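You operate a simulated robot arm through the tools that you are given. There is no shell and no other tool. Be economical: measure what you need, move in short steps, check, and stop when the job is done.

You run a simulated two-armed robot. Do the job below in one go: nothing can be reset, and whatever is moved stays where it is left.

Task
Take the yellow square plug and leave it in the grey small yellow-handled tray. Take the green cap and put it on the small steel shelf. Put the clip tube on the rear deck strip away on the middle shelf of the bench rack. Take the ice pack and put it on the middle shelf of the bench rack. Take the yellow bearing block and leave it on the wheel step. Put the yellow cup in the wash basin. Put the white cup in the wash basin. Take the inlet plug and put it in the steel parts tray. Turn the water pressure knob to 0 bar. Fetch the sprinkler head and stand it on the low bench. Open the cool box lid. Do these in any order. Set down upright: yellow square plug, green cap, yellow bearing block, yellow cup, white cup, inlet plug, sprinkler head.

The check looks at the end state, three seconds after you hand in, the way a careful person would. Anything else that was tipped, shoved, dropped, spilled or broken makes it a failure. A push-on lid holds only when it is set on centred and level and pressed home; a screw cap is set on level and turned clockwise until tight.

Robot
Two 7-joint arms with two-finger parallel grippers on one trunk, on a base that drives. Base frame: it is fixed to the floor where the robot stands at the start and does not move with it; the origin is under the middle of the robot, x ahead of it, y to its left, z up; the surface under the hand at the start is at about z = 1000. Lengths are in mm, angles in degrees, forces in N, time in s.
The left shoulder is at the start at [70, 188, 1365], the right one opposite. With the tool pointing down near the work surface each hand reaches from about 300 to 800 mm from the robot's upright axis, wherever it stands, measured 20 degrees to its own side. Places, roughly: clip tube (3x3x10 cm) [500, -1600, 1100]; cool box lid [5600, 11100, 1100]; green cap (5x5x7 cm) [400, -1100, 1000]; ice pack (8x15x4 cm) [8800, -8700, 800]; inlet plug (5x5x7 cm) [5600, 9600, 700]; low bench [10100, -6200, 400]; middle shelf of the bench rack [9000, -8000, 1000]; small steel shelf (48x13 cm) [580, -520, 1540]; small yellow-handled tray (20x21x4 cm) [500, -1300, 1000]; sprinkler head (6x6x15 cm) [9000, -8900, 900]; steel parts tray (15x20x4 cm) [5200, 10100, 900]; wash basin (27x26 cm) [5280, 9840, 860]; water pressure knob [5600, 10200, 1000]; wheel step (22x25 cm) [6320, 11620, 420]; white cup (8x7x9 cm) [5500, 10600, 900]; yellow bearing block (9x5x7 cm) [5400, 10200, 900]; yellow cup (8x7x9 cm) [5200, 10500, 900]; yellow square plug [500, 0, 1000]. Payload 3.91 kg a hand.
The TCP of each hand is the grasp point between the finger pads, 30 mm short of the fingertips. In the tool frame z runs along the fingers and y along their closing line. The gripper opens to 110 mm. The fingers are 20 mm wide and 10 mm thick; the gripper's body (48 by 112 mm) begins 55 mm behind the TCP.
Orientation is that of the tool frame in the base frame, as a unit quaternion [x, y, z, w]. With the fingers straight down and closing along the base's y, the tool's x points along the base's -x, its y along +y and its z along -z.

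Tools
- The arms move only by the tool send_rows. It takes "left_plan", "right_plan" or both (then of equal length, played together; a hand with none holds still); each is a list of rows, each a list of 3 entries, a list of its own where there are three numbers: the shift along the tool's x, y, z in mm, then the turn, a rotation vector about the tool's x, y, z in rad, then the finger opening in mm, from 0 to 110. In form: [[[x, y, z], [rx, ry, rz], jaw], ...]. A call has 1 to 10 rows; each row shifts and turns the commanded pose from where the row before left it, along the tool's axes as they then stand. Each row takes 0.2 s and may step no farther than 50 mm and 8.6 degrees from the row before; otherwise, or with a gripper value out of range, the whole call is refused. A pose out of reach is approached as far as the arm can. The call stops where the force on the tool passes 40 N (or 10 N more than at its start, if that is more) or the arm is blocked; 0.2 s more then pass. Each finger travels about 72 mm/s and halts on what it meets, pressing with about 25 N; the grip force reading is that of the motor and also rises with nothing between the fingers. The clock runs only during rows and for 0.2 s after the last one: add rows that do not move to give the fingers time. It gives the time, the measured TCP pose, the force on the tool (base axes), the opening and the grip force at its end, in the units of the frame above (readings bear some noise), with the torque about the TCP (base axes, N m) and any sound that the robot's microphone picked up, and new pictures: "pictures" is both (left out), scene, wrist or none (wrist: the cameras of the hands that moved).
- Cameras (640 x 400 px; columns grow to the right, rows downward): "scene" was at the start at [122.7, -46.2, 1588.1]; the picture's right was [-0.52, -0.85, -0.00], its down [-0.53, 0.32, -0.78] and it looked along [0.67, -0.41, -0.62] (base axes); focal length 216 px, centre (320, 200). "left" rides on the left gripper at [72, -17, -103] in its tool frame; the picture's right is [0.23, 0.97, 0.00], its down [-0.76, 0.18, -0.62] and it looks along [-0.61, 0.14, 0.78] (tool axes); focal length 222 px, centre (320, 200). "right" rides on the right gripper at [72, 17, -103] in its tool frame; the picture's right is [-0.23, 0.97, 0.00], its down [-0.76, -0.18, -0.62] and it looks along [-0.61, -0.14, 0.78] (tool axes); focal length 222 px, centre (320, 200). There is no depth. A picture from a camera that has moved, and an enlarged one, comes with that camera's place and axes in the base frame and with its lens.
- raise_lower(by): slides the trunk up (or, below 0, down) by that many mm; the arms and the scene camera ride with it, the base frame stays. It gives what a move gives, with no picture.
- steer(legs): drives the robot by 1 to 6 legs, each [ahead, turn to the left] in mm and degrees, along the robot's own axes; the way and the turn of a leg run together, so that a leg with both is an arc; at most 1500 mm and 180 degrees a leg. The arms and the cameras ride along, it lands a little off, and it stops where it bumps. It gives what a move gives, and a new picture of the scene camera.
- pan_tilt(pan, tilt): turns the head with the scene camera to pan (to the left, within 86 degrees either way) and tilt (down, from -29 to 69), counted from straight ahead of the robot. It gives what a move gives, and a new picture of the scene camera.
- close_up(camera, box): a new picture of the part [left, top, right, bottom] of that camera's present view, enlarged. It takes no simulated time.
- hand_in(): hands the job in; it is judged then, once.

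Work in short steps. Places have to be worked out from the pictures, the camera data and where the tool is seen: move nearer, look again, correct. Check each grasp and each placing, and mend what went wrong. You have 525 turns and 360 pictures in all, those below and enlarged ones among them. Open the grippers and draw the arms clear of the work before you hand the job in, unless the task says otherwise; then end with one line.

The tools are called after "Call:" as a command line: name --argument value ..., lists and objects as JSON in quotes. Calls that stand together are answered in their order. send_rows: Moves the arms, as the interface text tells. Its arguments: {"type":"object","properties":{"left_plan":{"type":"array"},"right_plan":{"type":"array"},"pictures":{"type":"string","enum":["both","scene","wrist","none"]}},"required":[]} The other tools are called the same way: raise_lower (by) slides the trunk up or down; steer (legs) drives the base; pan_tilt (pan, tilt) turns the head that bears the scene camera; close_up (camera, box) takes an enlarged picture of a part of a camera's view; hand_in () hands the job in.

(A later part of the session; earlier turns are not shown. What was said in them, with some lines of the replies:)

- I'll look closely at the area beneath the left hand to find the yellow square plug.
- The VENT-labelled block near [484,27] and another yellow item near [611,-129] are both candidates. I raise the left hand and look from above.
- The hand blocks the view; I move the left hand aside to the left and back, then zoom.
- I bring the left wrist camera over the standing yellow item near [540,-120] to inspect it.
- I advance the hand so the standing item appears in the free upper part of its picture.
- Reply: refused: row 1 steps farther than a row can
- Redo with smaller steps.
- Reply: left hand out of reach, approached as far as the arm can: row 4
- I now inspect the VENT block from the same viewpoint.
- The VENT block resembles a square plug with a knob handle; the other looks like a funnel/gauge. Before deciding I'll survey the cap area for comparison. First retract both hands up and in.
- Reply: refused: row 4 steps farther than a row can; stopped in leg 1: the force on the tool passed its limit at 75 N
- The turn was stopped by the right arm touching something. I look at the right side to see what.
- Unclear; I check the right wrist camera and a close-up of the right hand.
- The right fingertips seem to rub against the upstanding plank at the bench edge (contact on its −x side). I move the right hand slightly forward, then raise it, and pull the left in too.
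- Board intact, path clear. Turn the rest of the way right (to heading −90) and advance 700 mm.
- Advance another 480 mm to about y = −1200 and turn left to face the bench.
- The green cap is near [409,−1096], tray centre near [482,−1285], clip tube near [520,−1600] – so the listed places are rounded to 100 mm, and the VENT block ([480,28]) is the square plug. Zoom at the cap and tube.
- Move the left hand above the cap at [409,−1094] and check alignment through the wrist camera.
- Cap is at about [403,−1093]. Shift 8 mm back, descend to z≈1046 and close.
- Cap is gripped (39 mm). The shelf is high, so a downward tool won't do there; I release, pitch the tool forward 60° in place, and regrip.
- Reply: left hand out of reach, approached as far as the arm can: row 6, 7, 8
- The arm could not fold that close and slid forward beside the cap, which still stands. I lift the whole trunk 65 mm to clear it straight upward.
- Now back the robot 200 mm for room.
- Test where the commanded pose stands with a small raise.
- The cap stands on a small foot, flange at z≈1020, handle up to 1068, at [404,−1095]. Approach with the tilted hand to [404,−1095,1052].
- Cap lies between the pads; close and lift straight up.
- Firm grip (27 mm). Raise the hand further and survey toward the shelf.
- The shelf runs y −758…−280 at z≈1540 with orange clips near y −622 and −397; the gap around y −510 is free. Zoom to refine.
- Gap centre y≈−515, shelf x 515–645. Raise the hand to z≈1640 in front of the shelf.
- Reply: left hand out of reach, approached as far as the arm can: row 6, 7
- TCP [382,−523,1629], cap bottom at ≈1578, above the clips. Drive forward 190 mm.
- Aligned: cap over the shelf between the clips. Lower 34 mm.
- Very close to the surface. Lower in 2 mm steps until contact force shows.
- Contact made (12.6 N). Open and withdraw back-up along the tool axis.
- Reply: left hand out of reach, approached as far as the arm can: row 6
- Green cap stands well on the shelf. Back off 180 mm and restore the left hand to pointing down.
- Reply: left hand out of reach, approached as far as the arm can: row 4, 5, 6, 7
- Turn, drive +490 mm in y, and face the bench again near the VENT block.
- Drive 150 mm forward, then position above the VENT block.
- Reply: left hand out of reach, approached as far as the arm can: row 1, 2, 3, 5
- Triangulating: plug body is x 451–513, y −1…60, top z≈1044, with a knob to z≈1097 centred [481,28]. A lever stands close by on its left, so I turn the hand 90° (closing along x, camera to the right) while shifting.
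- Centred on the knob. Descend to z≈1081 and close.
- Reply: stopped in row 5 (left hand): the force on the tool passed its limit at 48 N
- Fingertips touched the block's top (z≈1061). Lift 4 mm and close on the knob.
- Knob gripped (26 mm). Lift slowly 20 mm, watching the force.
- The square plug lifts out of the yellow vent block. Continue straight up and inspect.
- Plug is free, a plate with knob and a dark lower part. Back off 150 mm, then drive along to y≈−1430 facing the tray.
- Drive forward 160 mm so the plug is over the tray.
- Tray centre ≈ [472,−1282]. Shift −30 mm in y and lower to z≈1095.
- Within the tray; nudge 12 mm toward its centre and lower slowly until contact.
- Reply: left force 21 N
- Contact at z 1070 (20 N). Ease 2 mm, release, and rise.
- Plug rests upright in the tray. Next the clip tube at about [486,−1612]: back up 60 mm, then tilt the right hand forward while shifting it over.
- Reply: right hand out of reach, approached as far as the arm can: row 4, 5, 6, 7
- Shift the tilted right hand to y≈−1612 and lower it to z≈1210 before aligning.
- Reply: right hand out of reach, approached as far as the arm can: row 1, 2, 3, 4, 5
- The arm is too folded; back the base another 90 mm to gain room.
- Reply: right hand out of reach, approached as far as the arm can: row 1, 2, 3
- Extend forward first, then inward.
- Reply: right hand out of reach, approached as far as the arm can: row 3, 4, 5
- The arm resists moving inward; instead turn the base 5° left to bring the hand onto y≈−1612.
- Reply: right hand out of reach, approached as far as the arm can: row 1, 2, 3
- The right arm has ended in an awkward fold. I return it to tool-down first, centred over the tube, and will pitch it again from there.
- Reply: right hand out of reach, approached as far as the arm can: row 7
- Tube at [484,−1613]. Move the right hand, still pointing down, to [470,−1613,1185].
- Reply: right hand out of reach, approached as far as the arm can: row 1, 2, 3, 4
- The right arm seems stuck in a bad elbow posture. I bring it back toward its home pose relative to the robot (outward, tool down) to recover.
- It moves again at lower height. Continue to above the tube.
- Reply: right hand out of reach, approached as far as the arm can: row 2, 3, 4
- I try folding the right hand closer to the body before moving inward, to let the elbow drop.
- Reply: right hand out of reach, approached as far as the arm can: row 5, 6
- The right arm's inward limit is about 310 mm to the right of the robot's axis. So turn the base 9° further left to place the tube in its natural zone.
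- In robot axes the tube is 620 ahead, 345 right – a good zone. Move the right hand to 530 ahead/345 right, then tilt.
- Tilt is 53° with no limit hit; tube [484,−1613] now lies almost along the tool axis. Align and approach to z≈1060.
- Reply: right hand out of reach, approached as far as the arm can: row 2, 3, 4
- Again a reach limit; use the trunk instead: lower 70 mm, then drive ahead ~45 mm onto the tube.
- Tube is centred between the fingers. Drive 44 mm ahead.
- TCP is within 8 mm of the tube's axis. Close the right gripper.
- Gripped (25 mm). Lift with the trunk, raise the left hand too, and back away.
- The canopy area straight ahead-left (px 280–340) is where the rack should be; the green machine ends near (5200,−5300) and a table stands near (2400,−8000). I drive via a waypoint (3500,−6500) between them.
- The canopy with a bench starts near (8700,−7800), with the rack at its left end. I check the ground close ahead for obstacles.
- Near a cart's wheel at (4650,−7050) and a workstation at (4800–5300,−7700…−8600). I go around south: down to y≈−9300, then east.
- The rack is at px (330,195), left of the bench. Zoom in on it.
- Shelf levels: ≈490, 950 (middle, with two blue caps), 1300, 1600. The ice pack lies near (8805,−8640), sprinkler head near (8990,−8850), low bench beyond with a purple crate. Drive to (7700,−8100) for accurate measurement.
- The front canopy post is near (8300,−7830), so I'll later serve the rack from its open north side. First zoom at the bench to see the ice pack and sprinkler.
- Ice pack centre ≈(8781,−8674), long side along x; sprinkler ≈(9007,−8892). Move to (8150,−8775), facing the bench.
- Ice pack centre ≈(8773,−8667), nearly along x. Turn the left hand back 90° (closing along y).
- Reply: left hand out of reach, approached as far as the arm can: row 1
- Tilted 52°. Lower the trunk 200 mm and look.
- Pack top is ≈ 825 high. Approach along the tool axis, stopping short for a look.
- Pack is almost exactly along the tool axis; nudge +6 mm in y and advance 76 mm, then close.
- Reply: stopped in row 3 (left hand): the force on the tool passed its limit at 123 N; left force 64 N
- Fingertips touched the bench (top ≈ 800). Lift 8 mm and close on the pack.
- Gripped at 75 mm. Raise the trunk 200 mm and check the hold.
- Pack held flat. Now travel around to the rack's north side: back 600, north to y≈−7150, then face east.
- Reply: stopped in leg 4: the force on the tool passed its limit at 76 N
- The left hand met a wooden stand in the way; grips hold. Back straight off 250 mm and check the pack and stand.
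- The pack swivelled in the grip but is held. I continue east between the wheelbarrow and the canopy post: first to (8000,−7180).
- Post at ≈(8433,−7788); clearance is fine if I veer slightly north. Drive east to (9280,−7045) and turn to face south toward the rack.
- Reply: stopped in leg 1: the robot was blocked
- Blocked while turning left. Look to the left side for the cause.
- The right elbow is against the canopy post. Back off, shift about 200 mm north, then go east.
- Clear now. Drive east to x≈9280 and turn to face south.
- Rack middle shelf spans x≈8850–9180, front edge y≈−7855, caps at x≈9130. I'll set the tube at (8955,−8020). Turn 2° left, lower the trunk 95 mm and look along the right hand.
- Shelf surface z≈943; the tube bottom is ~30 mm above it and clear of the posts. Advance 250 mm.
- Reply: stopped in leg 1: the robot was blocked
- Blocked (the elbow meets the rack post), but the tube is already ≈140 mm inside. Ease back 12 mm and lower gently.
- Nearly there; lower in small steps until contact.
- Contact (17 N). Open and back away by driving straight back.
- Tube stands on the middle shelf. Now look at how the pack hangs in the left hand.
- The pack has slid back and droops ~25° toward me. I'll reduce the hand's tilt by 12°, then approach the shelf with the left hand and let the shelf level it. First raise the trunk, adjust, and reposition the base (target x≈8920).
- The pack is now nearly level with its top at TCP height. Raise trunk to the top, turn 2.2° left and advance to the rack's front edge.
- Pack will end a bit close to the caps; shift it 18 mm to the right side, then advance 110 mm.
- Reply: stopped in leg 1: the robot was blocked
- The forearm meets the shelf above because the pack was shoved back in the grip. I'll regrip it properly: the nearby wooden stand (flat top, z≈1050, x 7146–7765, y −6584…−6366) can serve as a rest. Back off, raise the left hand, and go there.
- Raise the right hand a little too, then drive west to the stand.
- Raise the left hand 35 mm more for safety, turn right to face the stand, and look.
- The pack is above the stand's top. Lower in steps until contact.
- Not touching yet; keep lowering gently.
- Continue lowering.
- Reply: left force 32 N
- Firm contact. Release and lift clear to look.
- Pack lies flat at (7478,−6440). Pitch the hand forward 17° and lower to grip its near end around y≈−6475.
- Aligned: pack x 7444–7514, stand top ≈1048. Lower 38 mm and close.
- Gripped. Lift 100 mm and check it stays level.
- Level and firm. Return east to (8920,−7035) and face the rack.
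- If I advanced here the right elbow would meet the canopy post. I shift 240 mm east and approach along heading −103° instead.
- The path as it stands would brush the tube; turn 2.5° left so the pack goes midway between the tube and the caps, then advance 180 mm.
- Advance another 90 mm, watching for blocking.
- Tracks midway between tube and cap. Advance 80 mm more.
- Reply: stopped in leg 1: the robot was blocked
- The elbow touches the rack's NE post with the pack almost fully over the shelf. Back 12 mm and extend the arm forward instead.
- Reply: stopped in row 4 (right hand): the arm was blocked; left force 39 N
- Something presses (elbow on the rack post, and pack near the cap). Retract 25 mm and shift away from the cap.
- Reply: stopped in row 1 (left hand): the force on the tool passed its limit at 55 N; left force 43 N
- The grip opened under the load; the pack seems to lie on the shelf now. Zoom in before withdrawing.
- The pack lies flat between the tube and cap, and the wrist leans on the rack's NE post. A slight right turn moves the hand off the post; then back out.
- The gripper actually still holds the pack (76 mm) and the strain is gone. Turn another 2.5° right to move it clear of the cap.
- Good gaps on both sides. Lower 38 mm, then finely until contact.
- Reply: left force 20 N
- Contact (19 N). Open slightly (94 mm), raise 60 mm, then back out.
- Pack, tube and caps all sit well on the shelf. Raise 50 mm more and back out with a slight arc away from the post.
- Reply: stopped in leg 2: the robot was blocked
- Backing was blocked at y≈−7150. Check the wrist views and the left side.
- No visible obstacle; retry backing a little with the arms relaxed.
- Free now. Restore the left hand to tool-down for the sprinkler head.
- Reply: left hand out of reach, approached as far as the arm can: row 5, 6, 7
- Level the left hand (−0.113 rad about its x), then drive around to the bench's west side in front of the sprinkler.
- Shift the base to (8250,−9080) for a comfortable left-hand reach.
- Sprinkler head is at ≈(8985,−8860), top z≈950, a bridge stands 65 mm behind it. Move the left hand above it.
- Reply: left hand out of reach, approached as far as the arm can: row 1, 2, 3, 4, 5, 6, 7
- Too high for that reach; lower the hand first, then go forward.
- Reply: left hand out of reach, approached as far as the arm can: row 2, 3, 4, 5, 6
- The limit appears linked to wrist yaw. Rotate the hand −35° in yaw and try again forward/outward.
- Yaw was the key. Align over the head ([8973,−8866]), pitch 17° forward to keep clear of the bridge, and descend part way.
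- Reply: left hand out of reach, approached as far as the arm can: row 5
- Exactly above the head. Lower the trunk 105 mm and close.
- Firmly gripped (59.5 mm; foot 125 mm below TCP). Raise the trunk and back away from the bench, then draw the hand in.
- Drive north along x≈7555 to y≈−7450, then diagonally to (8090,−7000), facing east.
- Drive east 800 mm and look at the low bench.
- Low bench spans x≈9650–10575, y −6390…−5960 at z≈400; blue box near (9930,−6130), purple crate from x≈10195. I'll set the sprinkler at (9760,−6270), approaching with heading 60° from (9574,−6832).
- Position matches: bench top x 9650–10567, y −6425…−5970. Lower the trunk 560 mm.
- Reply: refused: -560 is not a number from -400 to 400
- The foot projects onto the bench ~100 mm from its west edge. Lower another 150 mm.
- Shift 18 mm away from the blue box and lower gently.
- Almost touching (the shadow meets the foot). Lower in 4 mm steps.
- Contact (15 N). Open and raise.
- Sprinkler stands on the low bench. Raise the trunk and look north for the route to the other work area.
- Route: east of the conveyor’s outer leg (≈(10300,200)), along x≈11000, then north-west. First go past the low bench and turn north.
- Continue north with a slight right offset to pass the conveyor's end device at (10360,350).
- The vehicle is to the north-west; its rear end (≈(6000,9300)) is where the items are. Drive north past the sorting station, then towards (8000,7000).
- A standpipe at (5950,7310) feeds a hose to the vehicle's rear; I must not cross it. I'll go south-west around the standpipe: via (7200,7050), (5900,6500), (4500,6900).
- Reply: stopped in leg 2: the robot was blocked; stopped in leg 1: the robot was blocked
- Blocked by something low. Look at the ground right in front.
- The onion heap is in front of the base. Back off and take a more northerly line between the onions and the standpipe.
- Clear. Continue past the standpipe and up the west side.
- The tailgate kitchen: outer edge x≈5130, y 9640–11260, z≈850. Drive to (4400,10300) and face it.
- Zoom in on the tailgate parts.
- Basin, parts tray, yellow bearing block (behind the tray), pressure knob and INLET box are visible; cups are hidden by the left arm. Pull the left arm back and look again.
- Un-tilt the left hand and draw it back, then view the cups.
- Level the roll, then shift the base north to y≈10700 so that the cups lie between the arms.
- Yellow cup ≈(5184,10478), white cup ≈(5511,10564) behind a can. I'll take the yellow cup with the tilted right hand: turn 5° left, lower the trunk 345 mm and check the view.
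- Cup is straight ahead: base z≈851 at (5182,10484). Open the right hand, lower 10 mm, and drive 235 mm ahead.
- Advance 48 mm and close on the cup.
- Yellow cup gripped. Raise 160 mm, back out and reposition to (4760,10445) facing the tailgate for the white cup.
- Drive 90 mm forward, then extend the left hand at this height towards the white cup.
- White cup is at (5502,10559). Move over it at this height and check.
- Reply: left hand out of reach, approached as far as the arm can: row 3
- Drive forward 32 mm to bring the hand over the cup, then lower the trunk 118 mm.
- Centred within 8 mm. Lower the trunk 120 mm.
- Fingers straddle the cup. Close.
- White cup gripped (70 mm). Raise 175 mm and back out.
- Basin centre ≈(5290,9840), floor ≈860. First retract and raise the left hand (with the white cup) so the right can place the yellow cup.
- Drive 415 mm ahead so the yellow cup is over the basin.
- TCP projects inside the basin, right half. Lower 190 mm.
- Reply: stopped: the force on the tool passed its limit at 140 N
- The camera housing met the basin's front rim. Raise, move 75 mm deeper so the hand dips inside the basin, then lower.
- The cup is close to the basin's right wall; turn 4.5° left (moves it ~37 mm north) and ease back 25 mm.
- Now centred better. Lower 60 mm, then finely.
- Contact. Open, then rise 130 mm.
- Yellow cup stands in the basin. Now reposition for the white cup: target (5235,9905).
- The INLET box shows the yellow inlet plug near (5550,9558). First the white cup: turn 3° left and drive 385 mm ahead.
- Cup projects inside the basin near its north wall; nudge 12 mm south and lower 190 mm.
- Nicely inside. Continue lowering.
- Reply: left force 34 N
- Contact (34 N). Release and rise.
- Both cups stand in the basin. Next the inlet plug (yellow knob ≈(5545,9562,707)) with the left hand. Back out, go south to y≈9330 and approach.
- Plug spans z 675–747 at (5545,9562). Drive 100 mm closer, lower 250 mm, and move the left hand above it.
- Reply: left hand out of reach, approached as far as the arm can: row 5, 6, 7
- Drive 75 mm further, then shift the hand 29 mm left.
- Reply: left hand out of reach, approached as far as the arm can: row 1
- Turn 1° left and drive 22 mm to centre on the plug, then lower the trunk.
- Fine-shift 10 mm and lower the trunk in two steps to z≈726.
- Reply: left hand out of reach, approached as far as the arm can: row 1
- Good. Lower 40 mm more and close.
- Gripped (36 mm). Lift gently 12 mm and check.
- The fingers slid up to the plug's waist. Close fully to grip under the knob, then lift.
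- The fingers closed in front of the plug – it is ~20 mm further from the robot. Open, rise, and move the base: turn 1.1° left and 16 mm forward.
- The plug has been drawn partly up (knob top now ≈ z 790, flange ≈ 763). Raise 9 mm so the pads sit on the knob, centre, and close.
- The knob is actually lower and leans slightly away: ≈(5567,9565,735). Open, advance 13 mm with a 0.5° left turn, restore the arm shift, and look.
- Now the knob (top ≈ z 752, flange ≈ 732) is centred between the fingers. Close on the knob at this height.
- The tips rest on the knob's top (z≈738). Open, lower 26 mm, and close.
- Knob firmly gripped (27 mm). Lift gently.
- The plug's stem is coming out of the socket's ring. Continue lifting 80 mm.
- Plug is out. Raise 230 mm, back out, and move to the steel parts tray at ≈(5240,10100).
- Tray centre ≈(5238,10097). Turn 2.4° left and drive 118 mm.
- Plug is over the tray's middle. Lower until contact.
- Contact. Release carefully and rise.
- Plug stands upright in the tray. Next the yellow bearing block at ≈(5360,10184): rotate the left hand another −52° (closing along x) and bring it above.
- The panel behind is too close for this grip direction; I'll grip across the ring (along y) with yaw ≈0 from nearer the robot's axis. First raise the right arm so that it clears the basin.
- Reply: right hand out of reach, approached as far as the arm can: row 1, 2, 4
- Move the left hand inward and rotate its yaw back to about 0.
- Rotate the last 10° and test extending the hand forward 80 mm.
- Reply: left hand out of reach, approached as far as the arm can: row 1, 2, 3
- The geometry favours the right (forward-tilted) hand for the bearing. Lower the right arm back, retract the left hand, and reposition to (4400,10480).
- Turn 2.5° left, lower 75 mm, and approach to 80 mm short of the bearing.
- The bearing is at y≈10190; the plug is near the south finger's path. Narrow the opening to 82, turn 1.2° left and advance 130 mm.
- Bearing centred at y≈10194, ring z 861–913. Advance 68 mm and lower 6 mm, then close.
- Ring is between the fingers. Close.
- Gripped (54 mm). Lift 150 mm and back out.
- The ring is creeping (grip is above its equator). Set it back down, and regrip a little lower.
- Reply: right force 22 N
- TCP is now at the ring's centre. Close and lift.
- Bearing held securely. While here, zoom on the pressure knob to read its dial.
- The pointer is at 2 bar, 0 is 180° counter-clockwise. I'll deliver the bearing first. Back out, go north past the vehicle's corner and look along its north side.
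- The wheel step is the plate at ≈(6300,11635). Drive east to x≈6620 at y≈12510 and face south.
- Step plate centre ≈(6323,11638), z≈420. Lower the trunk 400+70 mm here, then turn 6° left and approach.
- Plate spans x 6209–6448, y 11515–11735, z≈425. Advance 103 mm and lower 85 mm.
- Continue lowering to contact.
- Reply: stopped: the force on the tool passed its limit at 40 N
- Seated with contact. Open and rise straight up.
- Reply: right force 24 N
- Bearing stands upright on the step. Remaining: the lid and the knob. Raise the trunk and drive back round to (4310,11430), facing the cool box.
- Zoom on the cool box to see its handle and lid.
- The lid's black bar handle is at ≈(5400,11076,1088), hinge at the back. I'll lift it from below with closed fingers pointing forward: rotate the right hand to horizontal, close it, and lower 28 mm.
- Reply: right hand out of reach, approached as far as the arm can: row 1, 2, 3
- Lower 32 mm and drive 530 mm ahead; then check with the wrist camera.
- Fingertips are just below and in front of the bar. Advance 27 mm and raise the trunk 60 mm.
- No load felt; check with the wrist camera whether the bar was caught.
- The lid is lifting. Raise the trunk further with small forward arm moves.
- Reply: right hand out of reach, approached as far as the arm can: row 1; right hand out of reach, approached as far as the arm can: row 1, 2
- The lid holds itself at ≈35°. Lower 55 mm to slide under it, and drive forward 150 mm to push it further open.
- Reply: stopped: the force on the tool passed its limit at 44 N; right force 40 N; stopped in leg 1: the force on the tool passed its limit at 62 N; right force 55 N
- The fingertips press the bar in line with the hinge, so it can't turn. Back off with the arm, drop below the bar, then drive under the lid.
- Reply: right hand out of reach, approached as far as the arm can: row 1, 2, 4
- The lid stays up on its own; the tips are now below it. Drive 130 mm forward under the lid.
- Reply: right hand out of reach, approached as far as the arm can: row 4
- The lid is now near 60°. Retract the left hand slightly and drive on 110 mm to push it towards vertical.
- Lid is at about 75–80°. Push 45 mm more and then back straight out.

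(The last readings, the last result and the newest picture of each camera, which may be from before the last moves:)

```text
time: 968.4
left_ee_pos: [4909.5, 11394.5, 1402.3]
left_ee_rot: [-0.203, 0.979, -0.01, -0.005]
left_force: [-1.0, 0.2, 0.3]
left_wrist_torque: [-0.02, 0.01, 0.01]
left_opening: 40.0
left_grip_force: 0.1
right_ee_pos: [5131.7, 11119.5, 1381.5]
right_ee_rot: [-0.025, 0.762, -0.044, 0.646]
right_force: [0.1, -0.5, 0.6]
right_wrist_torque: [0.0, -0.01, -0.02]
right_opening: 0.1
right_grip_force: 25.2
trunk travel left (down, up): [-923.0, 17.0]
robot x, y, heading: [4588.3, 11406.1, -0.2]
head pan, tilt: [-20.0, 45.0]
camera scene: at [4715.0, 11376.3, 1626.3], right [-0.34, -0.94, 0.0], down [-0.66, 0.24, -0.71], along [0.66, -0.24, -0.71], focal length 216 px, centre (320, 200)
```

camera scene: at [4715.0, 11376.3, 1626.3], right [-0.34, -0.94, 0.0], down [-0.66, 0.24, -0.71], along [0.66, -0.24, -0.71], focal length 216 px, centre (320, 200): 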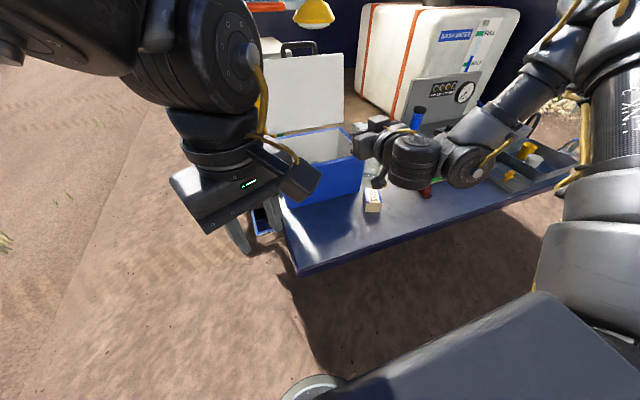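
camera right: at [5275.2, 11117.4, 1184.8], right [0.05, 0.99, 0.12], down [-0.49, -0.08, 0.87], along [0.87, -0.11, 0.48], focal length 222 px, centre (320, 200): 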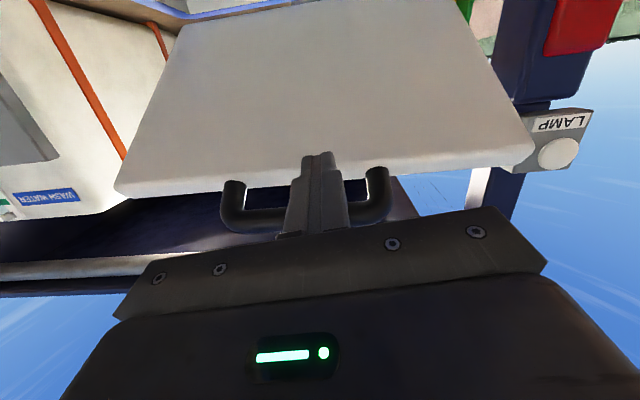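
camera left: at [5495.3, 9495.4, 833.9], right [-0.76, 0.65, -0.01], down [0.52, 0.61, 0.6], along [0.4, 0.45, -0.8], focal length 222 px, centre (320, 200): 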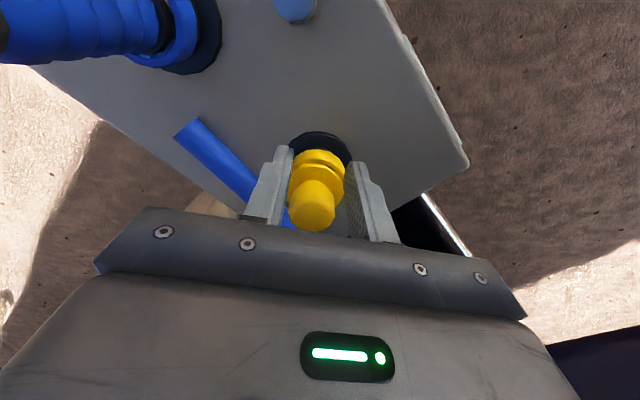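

Lid stands open. Now the knob: raise trunk to top, lower the left hand with the arm, and drive to (4640,10082).

Call:
raise_lower --by 16

Call:
send_rows --left_plan '[[[0, 0, 40], [0, 0, 0], 50], [[0, 0, 40], [0, 0, 0], 50], [[0, 0, 40], [0, 0, 0], 50], [[0, 0, 40], [0, 0, 0], 50], [[0, 0, 40], [0, 0, 0], 50], [[0, 0, 40], [0, 0, 0], 50], [[0, 0, 40], [0, 0, -0.1], 50]]' --pictures "none"

Call:
steer --legs '[[-200, 0], [0, -89.8], [1324, 0], [0, 90], [230, 0]]'

```text
time: 969.0
left_ee_pos: [4908.2, 11394.7, 1419.0]
left_ee_rot: [-0.203, 0.979, -0.012, -0.004]
left_force: [0.2, -0.4, 0.3]
left_wrist_torque: [0.0, 0.01, 0.01]
left_opening: 40.1
left_grip_force: 0.0
right_ee_pos: [5131.4, 11118.6, 1399.5]
right_ee_rot: [-0.025, 0.762, -0.045, 0.646]
right_force: [-0.2, -0.1, 0.0]
right_wrist_torque: [-0.01, -0.02, 0.0]
right_opening: 0.1
right_grip_force: 25.0
trunk travel left (down, up): [-939.0, 1.0]
robot x, y, heading: [4588.2, 11405.1, 0.0]
head pan, tilt: [-20.0, 45.0]
```

```text
time: 970.6
left_ee_pos: [4907.6, 11387.4, 1141.3]
left_ee_rot: [-0.251, 0.968, -0.011, -0.004]
left_force: [0.3, 0.2, -0.1]
left_wrist_torque: [0.0, -0.01, -0.02]
left_opening: 50.1
left_grip_force: 0.1
right_ee_pos: [5131.8, 11119.8, 1399.2]
right_ee_rot: [-0.025, 0.762, -0.045, 0.645]
right_force: [-0.6, -0.4, -0.1]
right_wrist_torque: [0.02, 0.0, 0.01]
right_opening: 0.1
right_grip_force: 25.3
trunk travel left (down, up): [-939.0, 1.0]
robot x, y, heading: [4585.9, 11405.2, -0.2]
head pan, tilt: [-20.0, 45.0]
```

```text
time: 987.5
left_ee_pos: [4974.5, 10072.4, 1141.2]
left_ee_rot: [-0.274, 0.962, -0.012, -0.002]
left_force: [-0.4, -0.4, -0.1]
left_wrist_torque: [-0.04, -0.06, 0.02]
left_opening: 50.1
left_grip_force: 0.1
right_ee_pos: [5211.1, 9814.5, 1401.8]
right_ee_rot: [-0.044, 0.76, -0.029, 0.647]
right_force: [-0.4, 0.0, -0.2]
right_wrist_torque: [0.03, 0.03, 0.01]
right_opening: 0.0
right_grip_force: 25.4
trunk travel left (down, up): [-939.0, 1.0]
robot x, y, heading: [4662.4, 10071.0, 2.6]
head pan, tilt: [-20.0, 45.0]
camera scene: at [4781.7, 10051.2, 1642.9], right [-0.3, -0.95, 0.0], down [-0.67, 0.21, -0.71], along [0.68, -0.21, -0.71], focal length 216 px, centre (320, 200)
```

scene: 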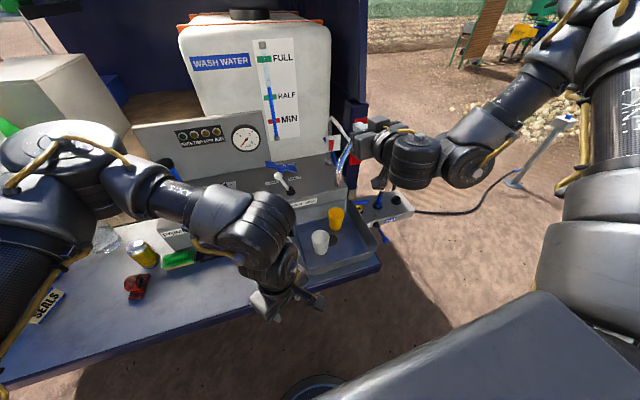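

Drive 238 mm closer, then extend the left hand at this height toward the knob.

Call:
steer --legs '[[238, 0]]'

Call:
send_rows --left_plan '[[[-44, -8, 0], [0, 0, 0], 50], [[-44, -8, 0], [0, 0, 0], 50], [[-44, -8, 0], [0, 0, 0], 50], [[-44, -8, 0], [0, 0, 0], 50], [[-44, -8, 0], [0, 0, 0], 50], [[-44, -8, 0], [0, 0, 0], 50], [[-44, -8, 0], [0, 0, 0], 50], [[-44, -8, 0], [0, 0, 0], 50], [[-40, -8, 0], [0, 0, 0], 50]]' --pictures "wrist"

```text
time: 989.3
left_ee_pos: [5211.1, 10082.9, 1143.3]
left_ee_rot: [-0.275, 0.962, -0.012, -0.003]
left_force: [-0.7, 0.0, 0.3]
left_wrist_torque: [-0.02, -0.02, 0.02]
left_opening: 50.0
left_grip_force: 0.0
right_ee_pos: [5448.6, 9826.6, 1400.2]
right_ee_rot: [-0.043, 0.76, -0.03, 0.647]
right_force: [-0.6, -0.7, 0.6]
right_wrist_torque: [0.0, 0.03, 0.02]
right_opening: 0.1
right_grip_force: 25.1
trunk travel left (down, up): [-939.0, 1.0]
robot x, y, heading: [4897.8, 10085.4, 2.9]
head pan, tilt: [-20.0, 45.0]
camera scene: at [5017.6, 10062.1, 1642.9], right [-0.3, -0.95, 0.0], down [-0.67, 0.21, -0.71], along [0.68, -0.21, -0.71], focal length 216 px, centre (320, 200)
```

scene: 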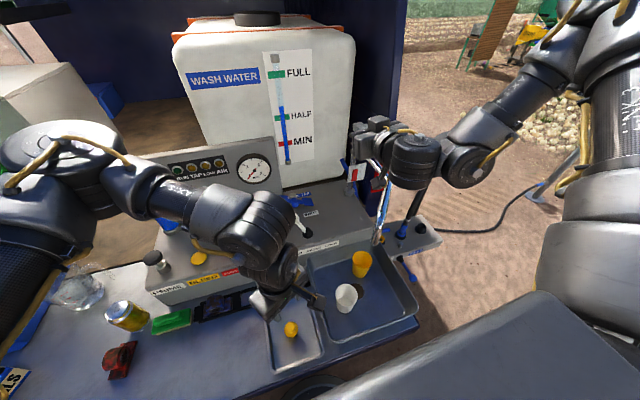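

```text
time: 991.3
left_ee_pos: [5572.7, 10229.8, 1137.7]
left_ee_rot: [-0.275, 0.961, -0.012, -0.004]
left_force: [-0.3, 0.3, -0.7]
left_wrist_torque: [0.0, -0.02, -0.02]
left_opening: 50.2
left_grip_force: 0.1
left hand out of reach, approached as far as the arm can: row 9
right_ee_pos: [5453.3, 9826.6, 1398.0]
right_ee_rot: [-0.044, 0.761, -0.029, 0.646]
right_force: [1.2, 1.1, -0.2]
right_wrist_torque: [0.01, 0.0, -0.01]
right_opening: 0.1
right_grip_force: 25.1
trunk travel left (down, up): [-939.0, 1.0]
robot x, y, heading: [4893.6, 10086.6, 2.7]
head pan, tilt: [-20.0, 45.0]
camera left: at [5520.2, 10179.4, 1242.5], right [-0.71, 0.71, -0.02], down [0.55, 0.57, 0.61], along [0.44, 0.42, -0.79], focal length 222 px, centre (320, 200)
```

left: 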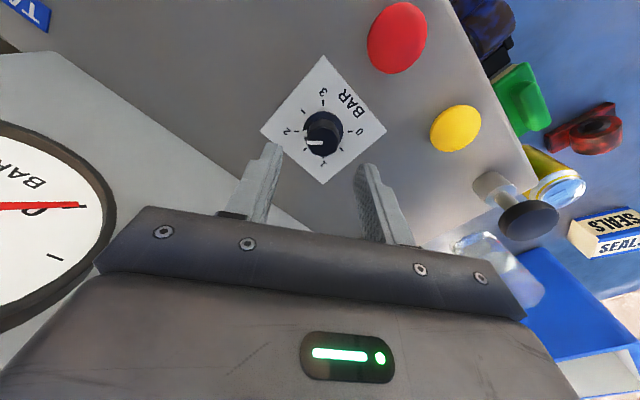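

The pointer is at 2; 0 is 180° counter-clockwise. Knob centre ≈(5583,10241), top ≈1030. Lower the hand around it.

Call:
send_rows --left_plan '[[[-7, 4, 25], [0, 0, 0], 60], [[-7, 0, 25], [0, 0, 0], 60], [[0, 0, 25], [0, 0, 0], 60], [[0, 0, 10], [0, 0, 0], 60]]' --pictures "wrist"

```text
time: 992.3
left_ee_pos: [5558.8, 10233.6, 1056.1]
left_ee_rot: [-0.276, 0.961, -0.013, -0.004]
left_force: [-0.2, 0.3, 0.3]
left_wrist_torque: [-0.03, -0.02, -0.04]
left_opening: 59.8
left_grip_force: 0.1
left hand out of reach, approached as far as the arm can: row 1, 2, 3
right_ee_pos: [5451.8, 9827.0, 1399.5]
right_ee_rot: [-0.045, 0.761, -0.029, 0.646]
right_force: [0.4, -0.5, -0.8]
right_wrist_torque: [0.04, 0.0, 0.01]
right_opening: 0.1
right_grip_force: 24.8
trunk travel left (down, up): [-939.0, 1.0]
robot x, y, heading: [4895.1, 10086.5, 2.5]
head pan, tilt: [-20.0, 45.0]
camera left: at [5506.9, 10183.9, 1160.6], right [-0.71, 0.71, -0.02], down [0.55, 0.57, 0.61], along [0.44, 0.42, -0.79], focal length 222 px, centre (320, 200)
```

left: 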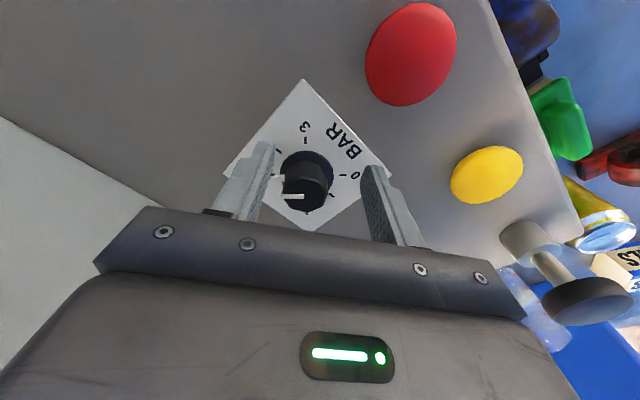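

Knob is 23 mm further; drive 24 mm and lower the trunk 20 mm.

Call:
steer --legs '[[24, 0.3]]'

Call:
raise_lower --by -20

```text
time: 993.1
left_ee_pos: [5577.7, 10237.8, 1059.2]
left_ee_rot: [-0.278, 0.961, -0.013, -0.001]
left_force: [-1.2, -0.5, -0.3]
left_wrist_torque: [0.03, -0.07, 0.0]
left_opening: 60.1
left_grip_force: 0.1
right_ee_pos: [5469.8, 9828.9, 1402.3]
right_ee_rot: [-0.046, 0.759, -0.027, 0.648]
right_force: [-0.6, 0.5, 0.7]
right_wrist_torque: [-0.04, 0.02, 0.0]
right_opening: 0.0
right_grip_force: 24.5
trunk travel left (down, up): [-939.0, 1.0]
robot x, y, heading: [4919.6, 10086.9, 3.0]
head pan, tilt: [-20.0, 45.0]
camera scene: at [5037.9, 10063.2, 1643.2], right [-0.29, -0.96, 0.0], down [-0.67, 0.21, -0.71], along [0.68, -0.21, -0.7], focal length 216 px, centre (320, 200)
```

scene: 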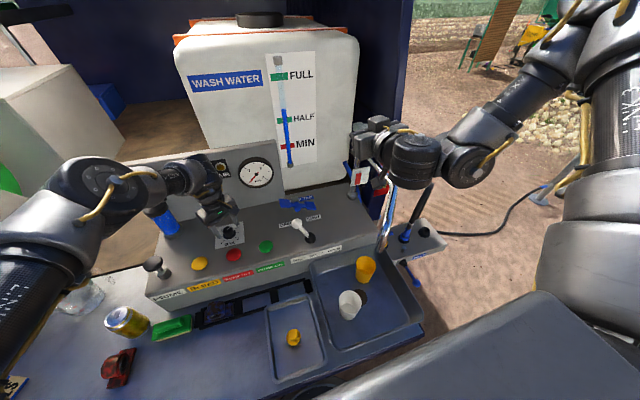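

```text
time: 993.8
left_ee_pos: [5580.9, 10239.2, 1037.4]
left_ee_rot: [-0.279, 0.96, -0.012, -0.002]
left_force: [-0.5, -0.1, -0.2]
left_wrist_torque: [-0.02, -0.02, 0.02]
left_opening: 59.9
left_grip_force: 0.1
right_ee_pos: [5475.3, 9830.2, 1381.5]
right_ee_rot: [-0.046, 0.761, -0.027, 0.647]
right_force: [-1.1, 0.3, 0.2]
right_wrist_torque: [-0.02, 0.02, -0.01]
right_opening: 0.0
right_grip_force: 25.0
trunk travel left (down, up): [-919.0, 21.0]
robot x, y, heading: [4918.1, 10083.0, 2.8]
head pan, tilt: [-20.0, 45.0]
```

Centred on the knob. Close the fingers.

Call:
send_rows --left_plan '[[[0, 0, 0], [0, 0, 0], 40], [[0, 0, 0], [0, 0, 0], 20], [[0, 0, 0], [0, 0, 0], 10], [[0, 0, 0], [0, 0, 0], 10]]' --pictures "none"

```text
time: 994.8
left_ee_pos: [5582.2, 10242.4, 1035.4]
left_ee_rot: [-0.278, 0.96, -0.012, -0.004]
left_force: [-2.4, 7.6, -5.8]
left_wrist_torque: [1.43, 0.66, 0.05]
left_opening: 33.1
left_grip_force: 44.8
right_ee_pos: [5478.2, 9832.0, 1379.3]
right_ee_rot: [-0.047, 0.761, -0.027, 0.646]
right_force: [0.4, -0.6, 0.1]
right_wrist_torque: [0.01, 0.0, 0.03]
right_opening: 0.0
right_grip_force: 25.2
trunk travel left (down, up): [-919.0, 21.0]
robot x, y, heading: [4916.7, 10084.8, 2.9]
head pan, tilt: [-20.0, 45.0]
```

Gripped (33 mm). Rotate counter-clockwise (rz −) in small rows.

Call:
send_rows --left_plan '[[[0, 0, 0], [0, 0, -0.13], 10], [[0, 0, 0], [0, 0, -0.13], 10], [[0, 0, 0], [0, 0, -0.13], 10], [[0, 0, 0], [0, 0, -0.13], 10], [[0, 0, 0], [0, 0, -0.13], 10], [[0, 0, 0], [0, 0, -0.13], 10]]' --pictures "wrist"

```text
time: 996.1
left_ee_pos: [5584.4, 10241.1, 1036.0]
left_ee_rot: [-0.624, 0.782, -0.011, -0.01]
left_force: [-5.0, 7.2, -11.5]
left_wrist_torque: [1.21, 0.48, -0.01]
left_opening: 32.7
left_grip_force: 44.8
right_ee_pos: [5478.4, 9832.7, 1379.2]
right_ee_rot: [-0.047, 0.761, -0.028, 0.646]
right_force: [-0.8, 0.6, -0.2]
right_wrist_torque: [0.02, -0.02, 0.01]
right_opening: 0.0
right_grip_force: 24.7
trunk travel left (down, up): [-919.0, 21.0]
robot x, y, heading: [4917.6, 10085.6, 2.9]
head pan, tilt: [-20.0, 45.0]
camera left: at [5584.0, 10169.0, 1140.7], right [-1.0, -0.01, 0.0], down [0.0, 0.8, 0.6], along [0.0, 0.6, -0.8], focal length 222 px, centre (320, 200)
```

left: 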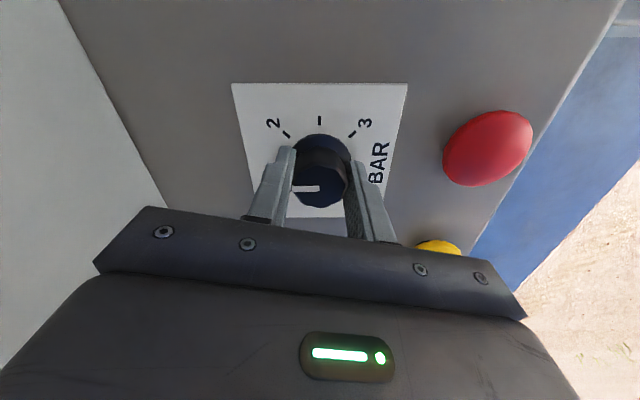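

The knob turns with the hand (now 1.5). Continue another 45°.

Call:
send_rows --left_plan '[[[0, 0, 0], [0, 0, -0.13], 10], [[0, 0, 0], [0, 0, -0.13], 10], [[0, 0, 0], [0, 0, -0.13], 10], [[0, 0, 0], [0, 0, -0.13], 10], [[0, 0, 0], [0, 0, -0.13], 10], [[0, 0, 0], [0, 0, -0.13], 10]]' --pictures "none"

Call:
send_rows --left_plan '[[[0, 0, 0], [0, 0, -0.13], 10], [[0, 0, 0], [0, 0, -0.13], 10], [[0, 0, 0], [0, 0, -0.13], 10], [[0, 0, 0], [0, 0, -0.13], 10], [[0, 0, 0], [0, 0, -0.13], 10], [[0, 0, 0], [0, 0, -0.13], 10]]' --pictures "none"

```text
time: 997.5
left_ee_pos: [5584.3, 10241.3, 1034.9]
left_ee_rot: [0.874, -0.486, 0.007, 0.012]
left_force: [4.2, 6.0, -10.7]
left_wrist_torque: [-0.17, -1.59, -0.01]
left_opening: 33.1
left_grip_force: 44.4
right_ee_pos: [5478.5, 9834.2, 1377.9]
right_ee_rot: [-0.046, 0.762, -0.028, 0.646]
right_force: [0.7, -0.7, 0.0]
right_wrist_torque: [-0.05, -0.02, 0.03]
right_opening: 0.0
right_grip_force: 25.2
trunk travel left (down, up): [-919.0, 21.0]
robot x, y, heading: [4917.5, 10087.5, 3.1]
head pan, tilt: [-20.0, 45.0]
```

```text
time: 999.0
left_ee_pos: [5585.7, 10242.7, 1035.5]
left_ee_rot: [0.993, -0.117, 0.002, 0.012]
left_force: [15.5, 10.2, 2.4]
left_wrist_torque: [1.1, -1.37, 0.01]
left_opening: 33.5
left_grip_force: 44.6
right_ee_pos: [5479.1, 9832.7, 1379.8]
right_ee_rot: [-0.045, 0.762, -0.029, 0.646]
right_force: [0.4, 0.3, 0.5]
right_wrist_torque: [0.0, -0.03, 0.0]
right_opening: 0.0
right_grip_force: 25.0
trunk travel left (down, up): [-919.0, 21.0]
robot x, y, heading: [4918.0, 10087.1, 3.2]
head pan, tilt: [-20.0, 45.0]
```

Now 134° turned. Turn 39° more, then check the pointer.

Call:
send_rows --left_plan '[[[0, 0, 0], [0, 0, -0.13], 10], [[0, 0, 0], [0, 0, -0.13], 10], [[0, 0, 0], [0, 0, -0.13], 10], [[0, 0, 0], [0, 0, -0.13], 10], [[0, 0, 0], [0, 0, -0.13], 10], [[0, 0, 0], [0, 0, -0.1], 10]]' --pictures "wrist"

```text
time: 1000.4
left_ee_pos: [5585.3, 10243.4, 1034.9]
left_ee_rot: [0.967, 0.256, -0.003, 0.013]
left_force: [17.7, 15.5, 12.1]
left_wrist_torque: [1.76, -0.42, 0.0]
left_opening: 33.1
left_grip_force: 45.3
right_ee_pos: [5480.0, 9833.8, 1378.9]
right_ee_rot: [-0.046, 0.762, -0.029, 0.645]
right_force: [0.6, 0.4, 0.0]
right_wrist_torque: [0.0, -0.02, -0.02]
right_opening: 0.2
right_grip_force: 24.9
trunk travel left (down, up): [-919.0, 21.0]
robot x, y, heading: [4921.3, 10088.9, 2.8]
head pan, tilt: [-20.0, 45.0]
camera left: at [5639.2, 10295.7, 1137.6], right [0.68, -0.73, 0.02], down [-0.58, -0.51, 0.64], along [-0.46, -0.44, -0.77], focal length 222 px, centre (320, 200)
```

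left: 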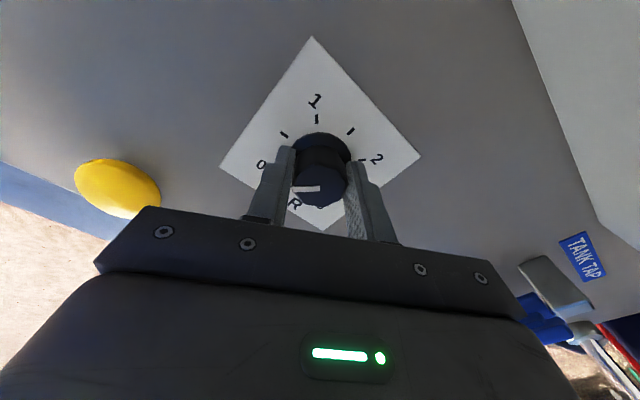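

Nearly there. One enlarged view to judge the pointer precisely.

Call:
close_up --camera "left" --box '[240, 80, 400, 220]'

```text
2.86 times, centred on (320, 150) of left
camera zoom: at [5639.2, 10295.7, 1137.6], right [0.68, -0.73, 0.02], down [-0.58, -0.51, 0.64], along [-0.46, -0.44, -0.77], focal length 635 px, centre (320, 343)
```

zoom: 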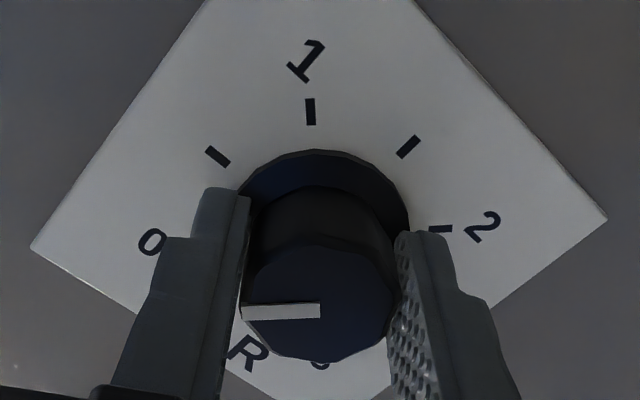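

The pointer lines up with 0 within ~1–2°. Nudge 1.5° further, release, and rise.

Call:
send_rows --left_plan '[[[0, 0, 0], [0, 0, -0.027], 10], [[0, 0, 0], [0, 0, 0], 45], [[0, 0, 0], [0, 0, 0], 60], [[0, 0, 0], [0, 0, 0], 60], [[0, 0, -40], [0, 0, 0], 60], [[0, 0, -45], [0, 0, 0], 60]]' --pictures "wrist"

```text
time: 1001.8
left_ee_pos: [5581.9, 10244.8, 1121.3]
left_ee_rot: [0.964, 0.266, -0.003, 0.013]
left_force: [0.3, -0.1, 0.5]
left_wrist_torque: [0.0, -0.02, -0.02]
left_opening: 59.7
left_grip_force: 0.1
right_ee_pos: [5475.5, 9830.9, 1379.9]
right_ee_rot: [-0.046, 0.761, -0.028, 0.647]
right_force: [0.6, -0.1, 0.1]
right_wrist_torque: [-0.05, -0.01, 0.03]
right_opening: 0.0
right_grip_force: 25.1
trunk travel left (down, up): [-919.0, 21.0]
robot x, y, heading: [4920.4, 10087.9, 2.9]
head pan, tilt: [-20.0, 45.0]
camera left: at [5635.9, 10297.8, 1223.5], right [0.7, -0.72, 0.02], down [-0.56, -0.53, 0.64], along [-0.45, -0.45, -0.77], focal length 222 px, centre (320, 200)
```

left: 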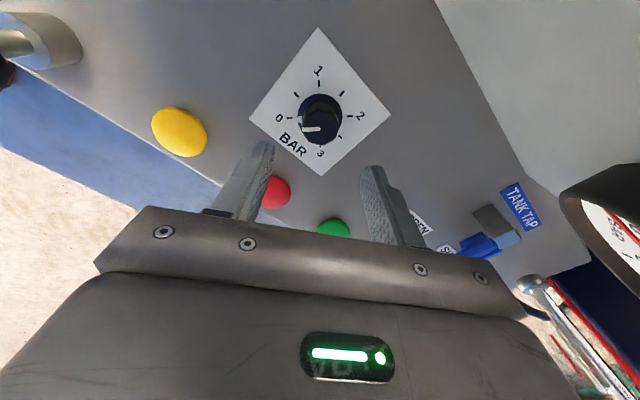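

Verify the released knob with one enlarged view.

Call:
close_up --camera "left" --box '[260, 60, 380, 160]'

```text
4.00 times, centred on (320, 110) of left
camera zoom: at [5635.9, 10297.8, 1223.5], right [0.7, -0.72, 0.02], down [-0.56, -0.53, 0.64], along [-0.45, -0.45, -0.77], focal length 888 px, centre (320, 560)
```

zoom: 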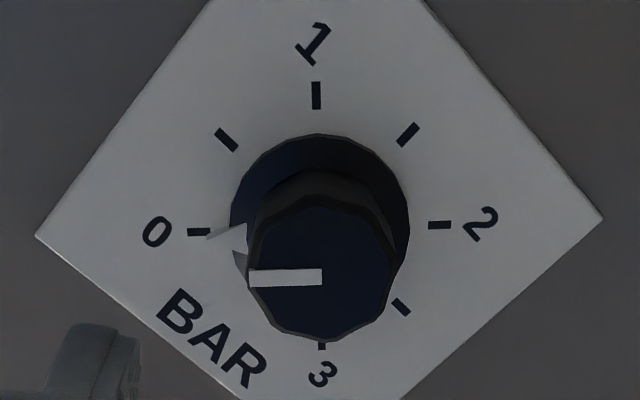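

The pointer is exactly at 0. Raise the hand a little more and back well away from the vehicle, opening both grippers.

Call:
send_rows --left_plan '[[[0, 0, -40], [0, 0, 0], 80], [[0, 0, -30], [0, 0, 0], 100]]' --right_plan '[[[0, 0, 0], [0, 0, 0], 40], [[0, 0, 0], [0, 0, 0], 80]]' --pictures "none"

Call:
steer --legs '[[-800, 0]]'

```text
time: 1002.4
left_ee_pos: [5582.0, 10243.8, 1193.7]
left_ee_rot: [0.964, 0.266, -0.003, 0.014]
left_force: [-0.2, 0.2, 0.4]
left_wrist_torque: [-0.01, -0.02, 0.01]
left_opening: 100.0
left_grip_force: 0.1
right_ee_pos: [5476.6, 9832.0, 1380.0]
right_ee_rot: [-0.046, 0.761, -0.027, 0.647]
right_force: [-1.0, -1.1, -0.2]
right_wrist_torque: [0.02, 0.01, -0.01]
right_opening: 79.6
right_grip_force: 0.8
trunk travel left (down, up): [-919.0, 21.0]
robot x, y, heading: [4918.3, 10082.3, 3.1]
head pan, tilt: [-20.0, 45.0]
```

```text
time: 1003.6
left_ee_pos: [5540.5, 10243.1, 1188.5]
left_ee_rot: [0.964, 0.266, -0.004, 0.012]
left_force: [0.4, -0.3, -0.4]
left_wrist_torque: [-0.01, -0.01, -0.03]
left_opening: 99.9
left_grip_force: 0.1
right_ee_pos: [5436.4, 9829.0, 1376.5]
right_ee_rot: [-0.045, 0.761, -0.028, 0.647]
right_force: [0.8, -0.4, 0.5]
right_wrist_torque: [0.0, 0.01, 0.03]
right_opening: 79.9
right_grip_force: 0.1
trunk travel left (down, up): [-919.0, 21.0]
robot x, y, heading: [4872.4, 10085.3, 3.4]
head pan, tilt: [-20.0, 45.0]
stopped in leg 1: the robot was blocked; the commanded pose is now the measured one
camera scene: at [5005.2, 10063.9, 1621.9], right [-0.29, -0.96, 0.0], down [-0.68, 0.2, -0.7], along [0.67, -0.2, -0.71], focal length 216 px, centre (320, 200)
```

scene: 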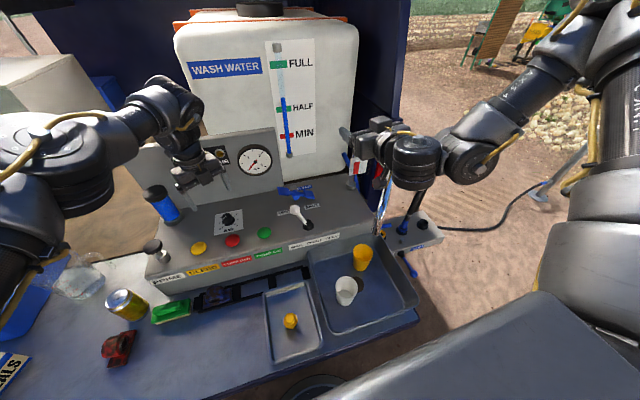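

Blocked after 46 mm without any force on the hands; retry as before.

Call:
steer --legs '[[-300, 0]]'

```text
time: 1005.6
left_ee_pos: [5240.7, 10220.7, 1191.0]
left_ee_rot: [0.965, 0.263, -0.004, 0.012]
left_force: [0.0, -0.4, -0.3]
left_wrist_torque: [0.0, 0.0, 0.0]
left_opening: 99.9
left_grip_force: 0.0
right_ee_pos: [5133.4, 9807.1, 1376.8]
right_ee_rot: [-0.043, 0.76, -0.029, 0.648]
right_force: [0.9, -0.5, -0.3]
right_wrist_torque: [0.01, 0.01, 0.0]
right_opening: 79.9
right_grip_force: 0.2
trunk travel left (down, up): [-919.0, 21.0]
robot x, y, heading: [4573.0, 10069.7, 3.0]
head pan, tilt: [-20.0, 45.0]
camera scene: at [4702.5, 10045.3, 1622.2], right [-0.29, -0.96, 0.0], down [-0.68, 0.21, -0.71], along [0.67, -0.21, -0.71], focal length 216 px, centre (320, 200)
```

scene: 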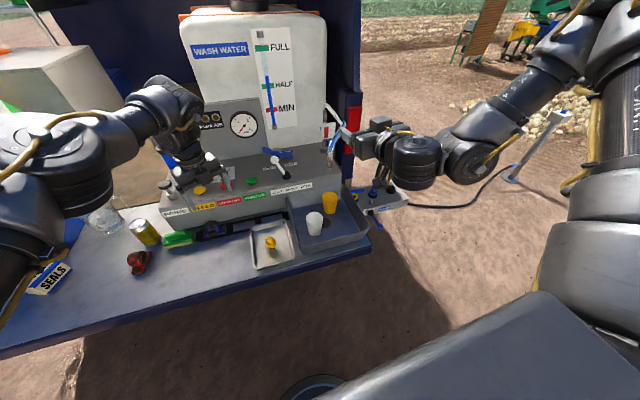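

Free now, everything standing. Back off another 350 mm to be clear.

Call:
steer --legs '[[-350, 0]]'

```text
time: 1007.8
left_ee_pos: [4896.4, 10200.4, 1190.3]
left_ee_rot: [0.966, 0.26, -0.004, 0.011]
left_force: [0.7, -0.7, -1.0]
left_wrist_torque: [-0.02, 0.0, 0.05]
left_opening: 99.9
left_grip_force: 0.1
right_ee_pos: [4787.3, 9787.7, 1377.8]
right_ee_rot: [-0.041, 0.761, -0.032, 0.647]
right_force: [0.4, -0.3, 0.1]
right_wrist_torque: [0.0, 0.02, 0.0]
right_opening: 79.9
right_grip_force: 0.1
trunk travel left (down, up): [-919.0, 21.0]
robot x, y, heading: [4226.1, 10053.0, 2.6]
head pan, tilt: [-20.0, 45.0]
camera scene: at [4358.8, 10027.6, 1622.2], right [-0.3, -0.95, 0.0], down [-0.68, 0.21, -0.71], along [0.67, -0.21, -0.71], focal length 216 px, centre (320, 200)
```

scene: 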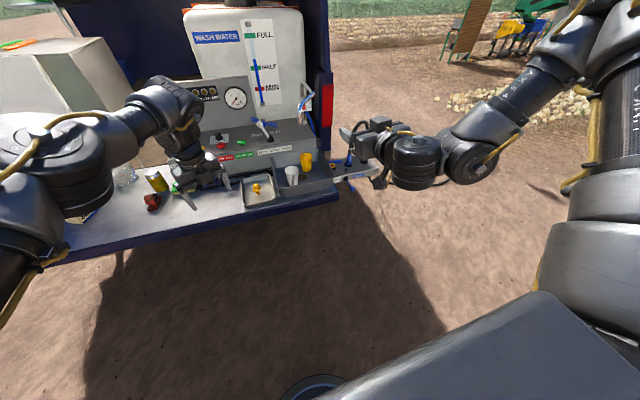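

All tasks are done, the arms are clear and the grippers open; I hand in the job.

Call:
hand_in

```text
The job is handed in.
```

I handed the job in with all eleven tasks done, both grippers open and the arms clear. During the work, the pack and the left hand bumped a wooden stand at up to 76 N, and the arms touched the bench rack and a canopy post. Nothing was seen to tip, fall or shift.
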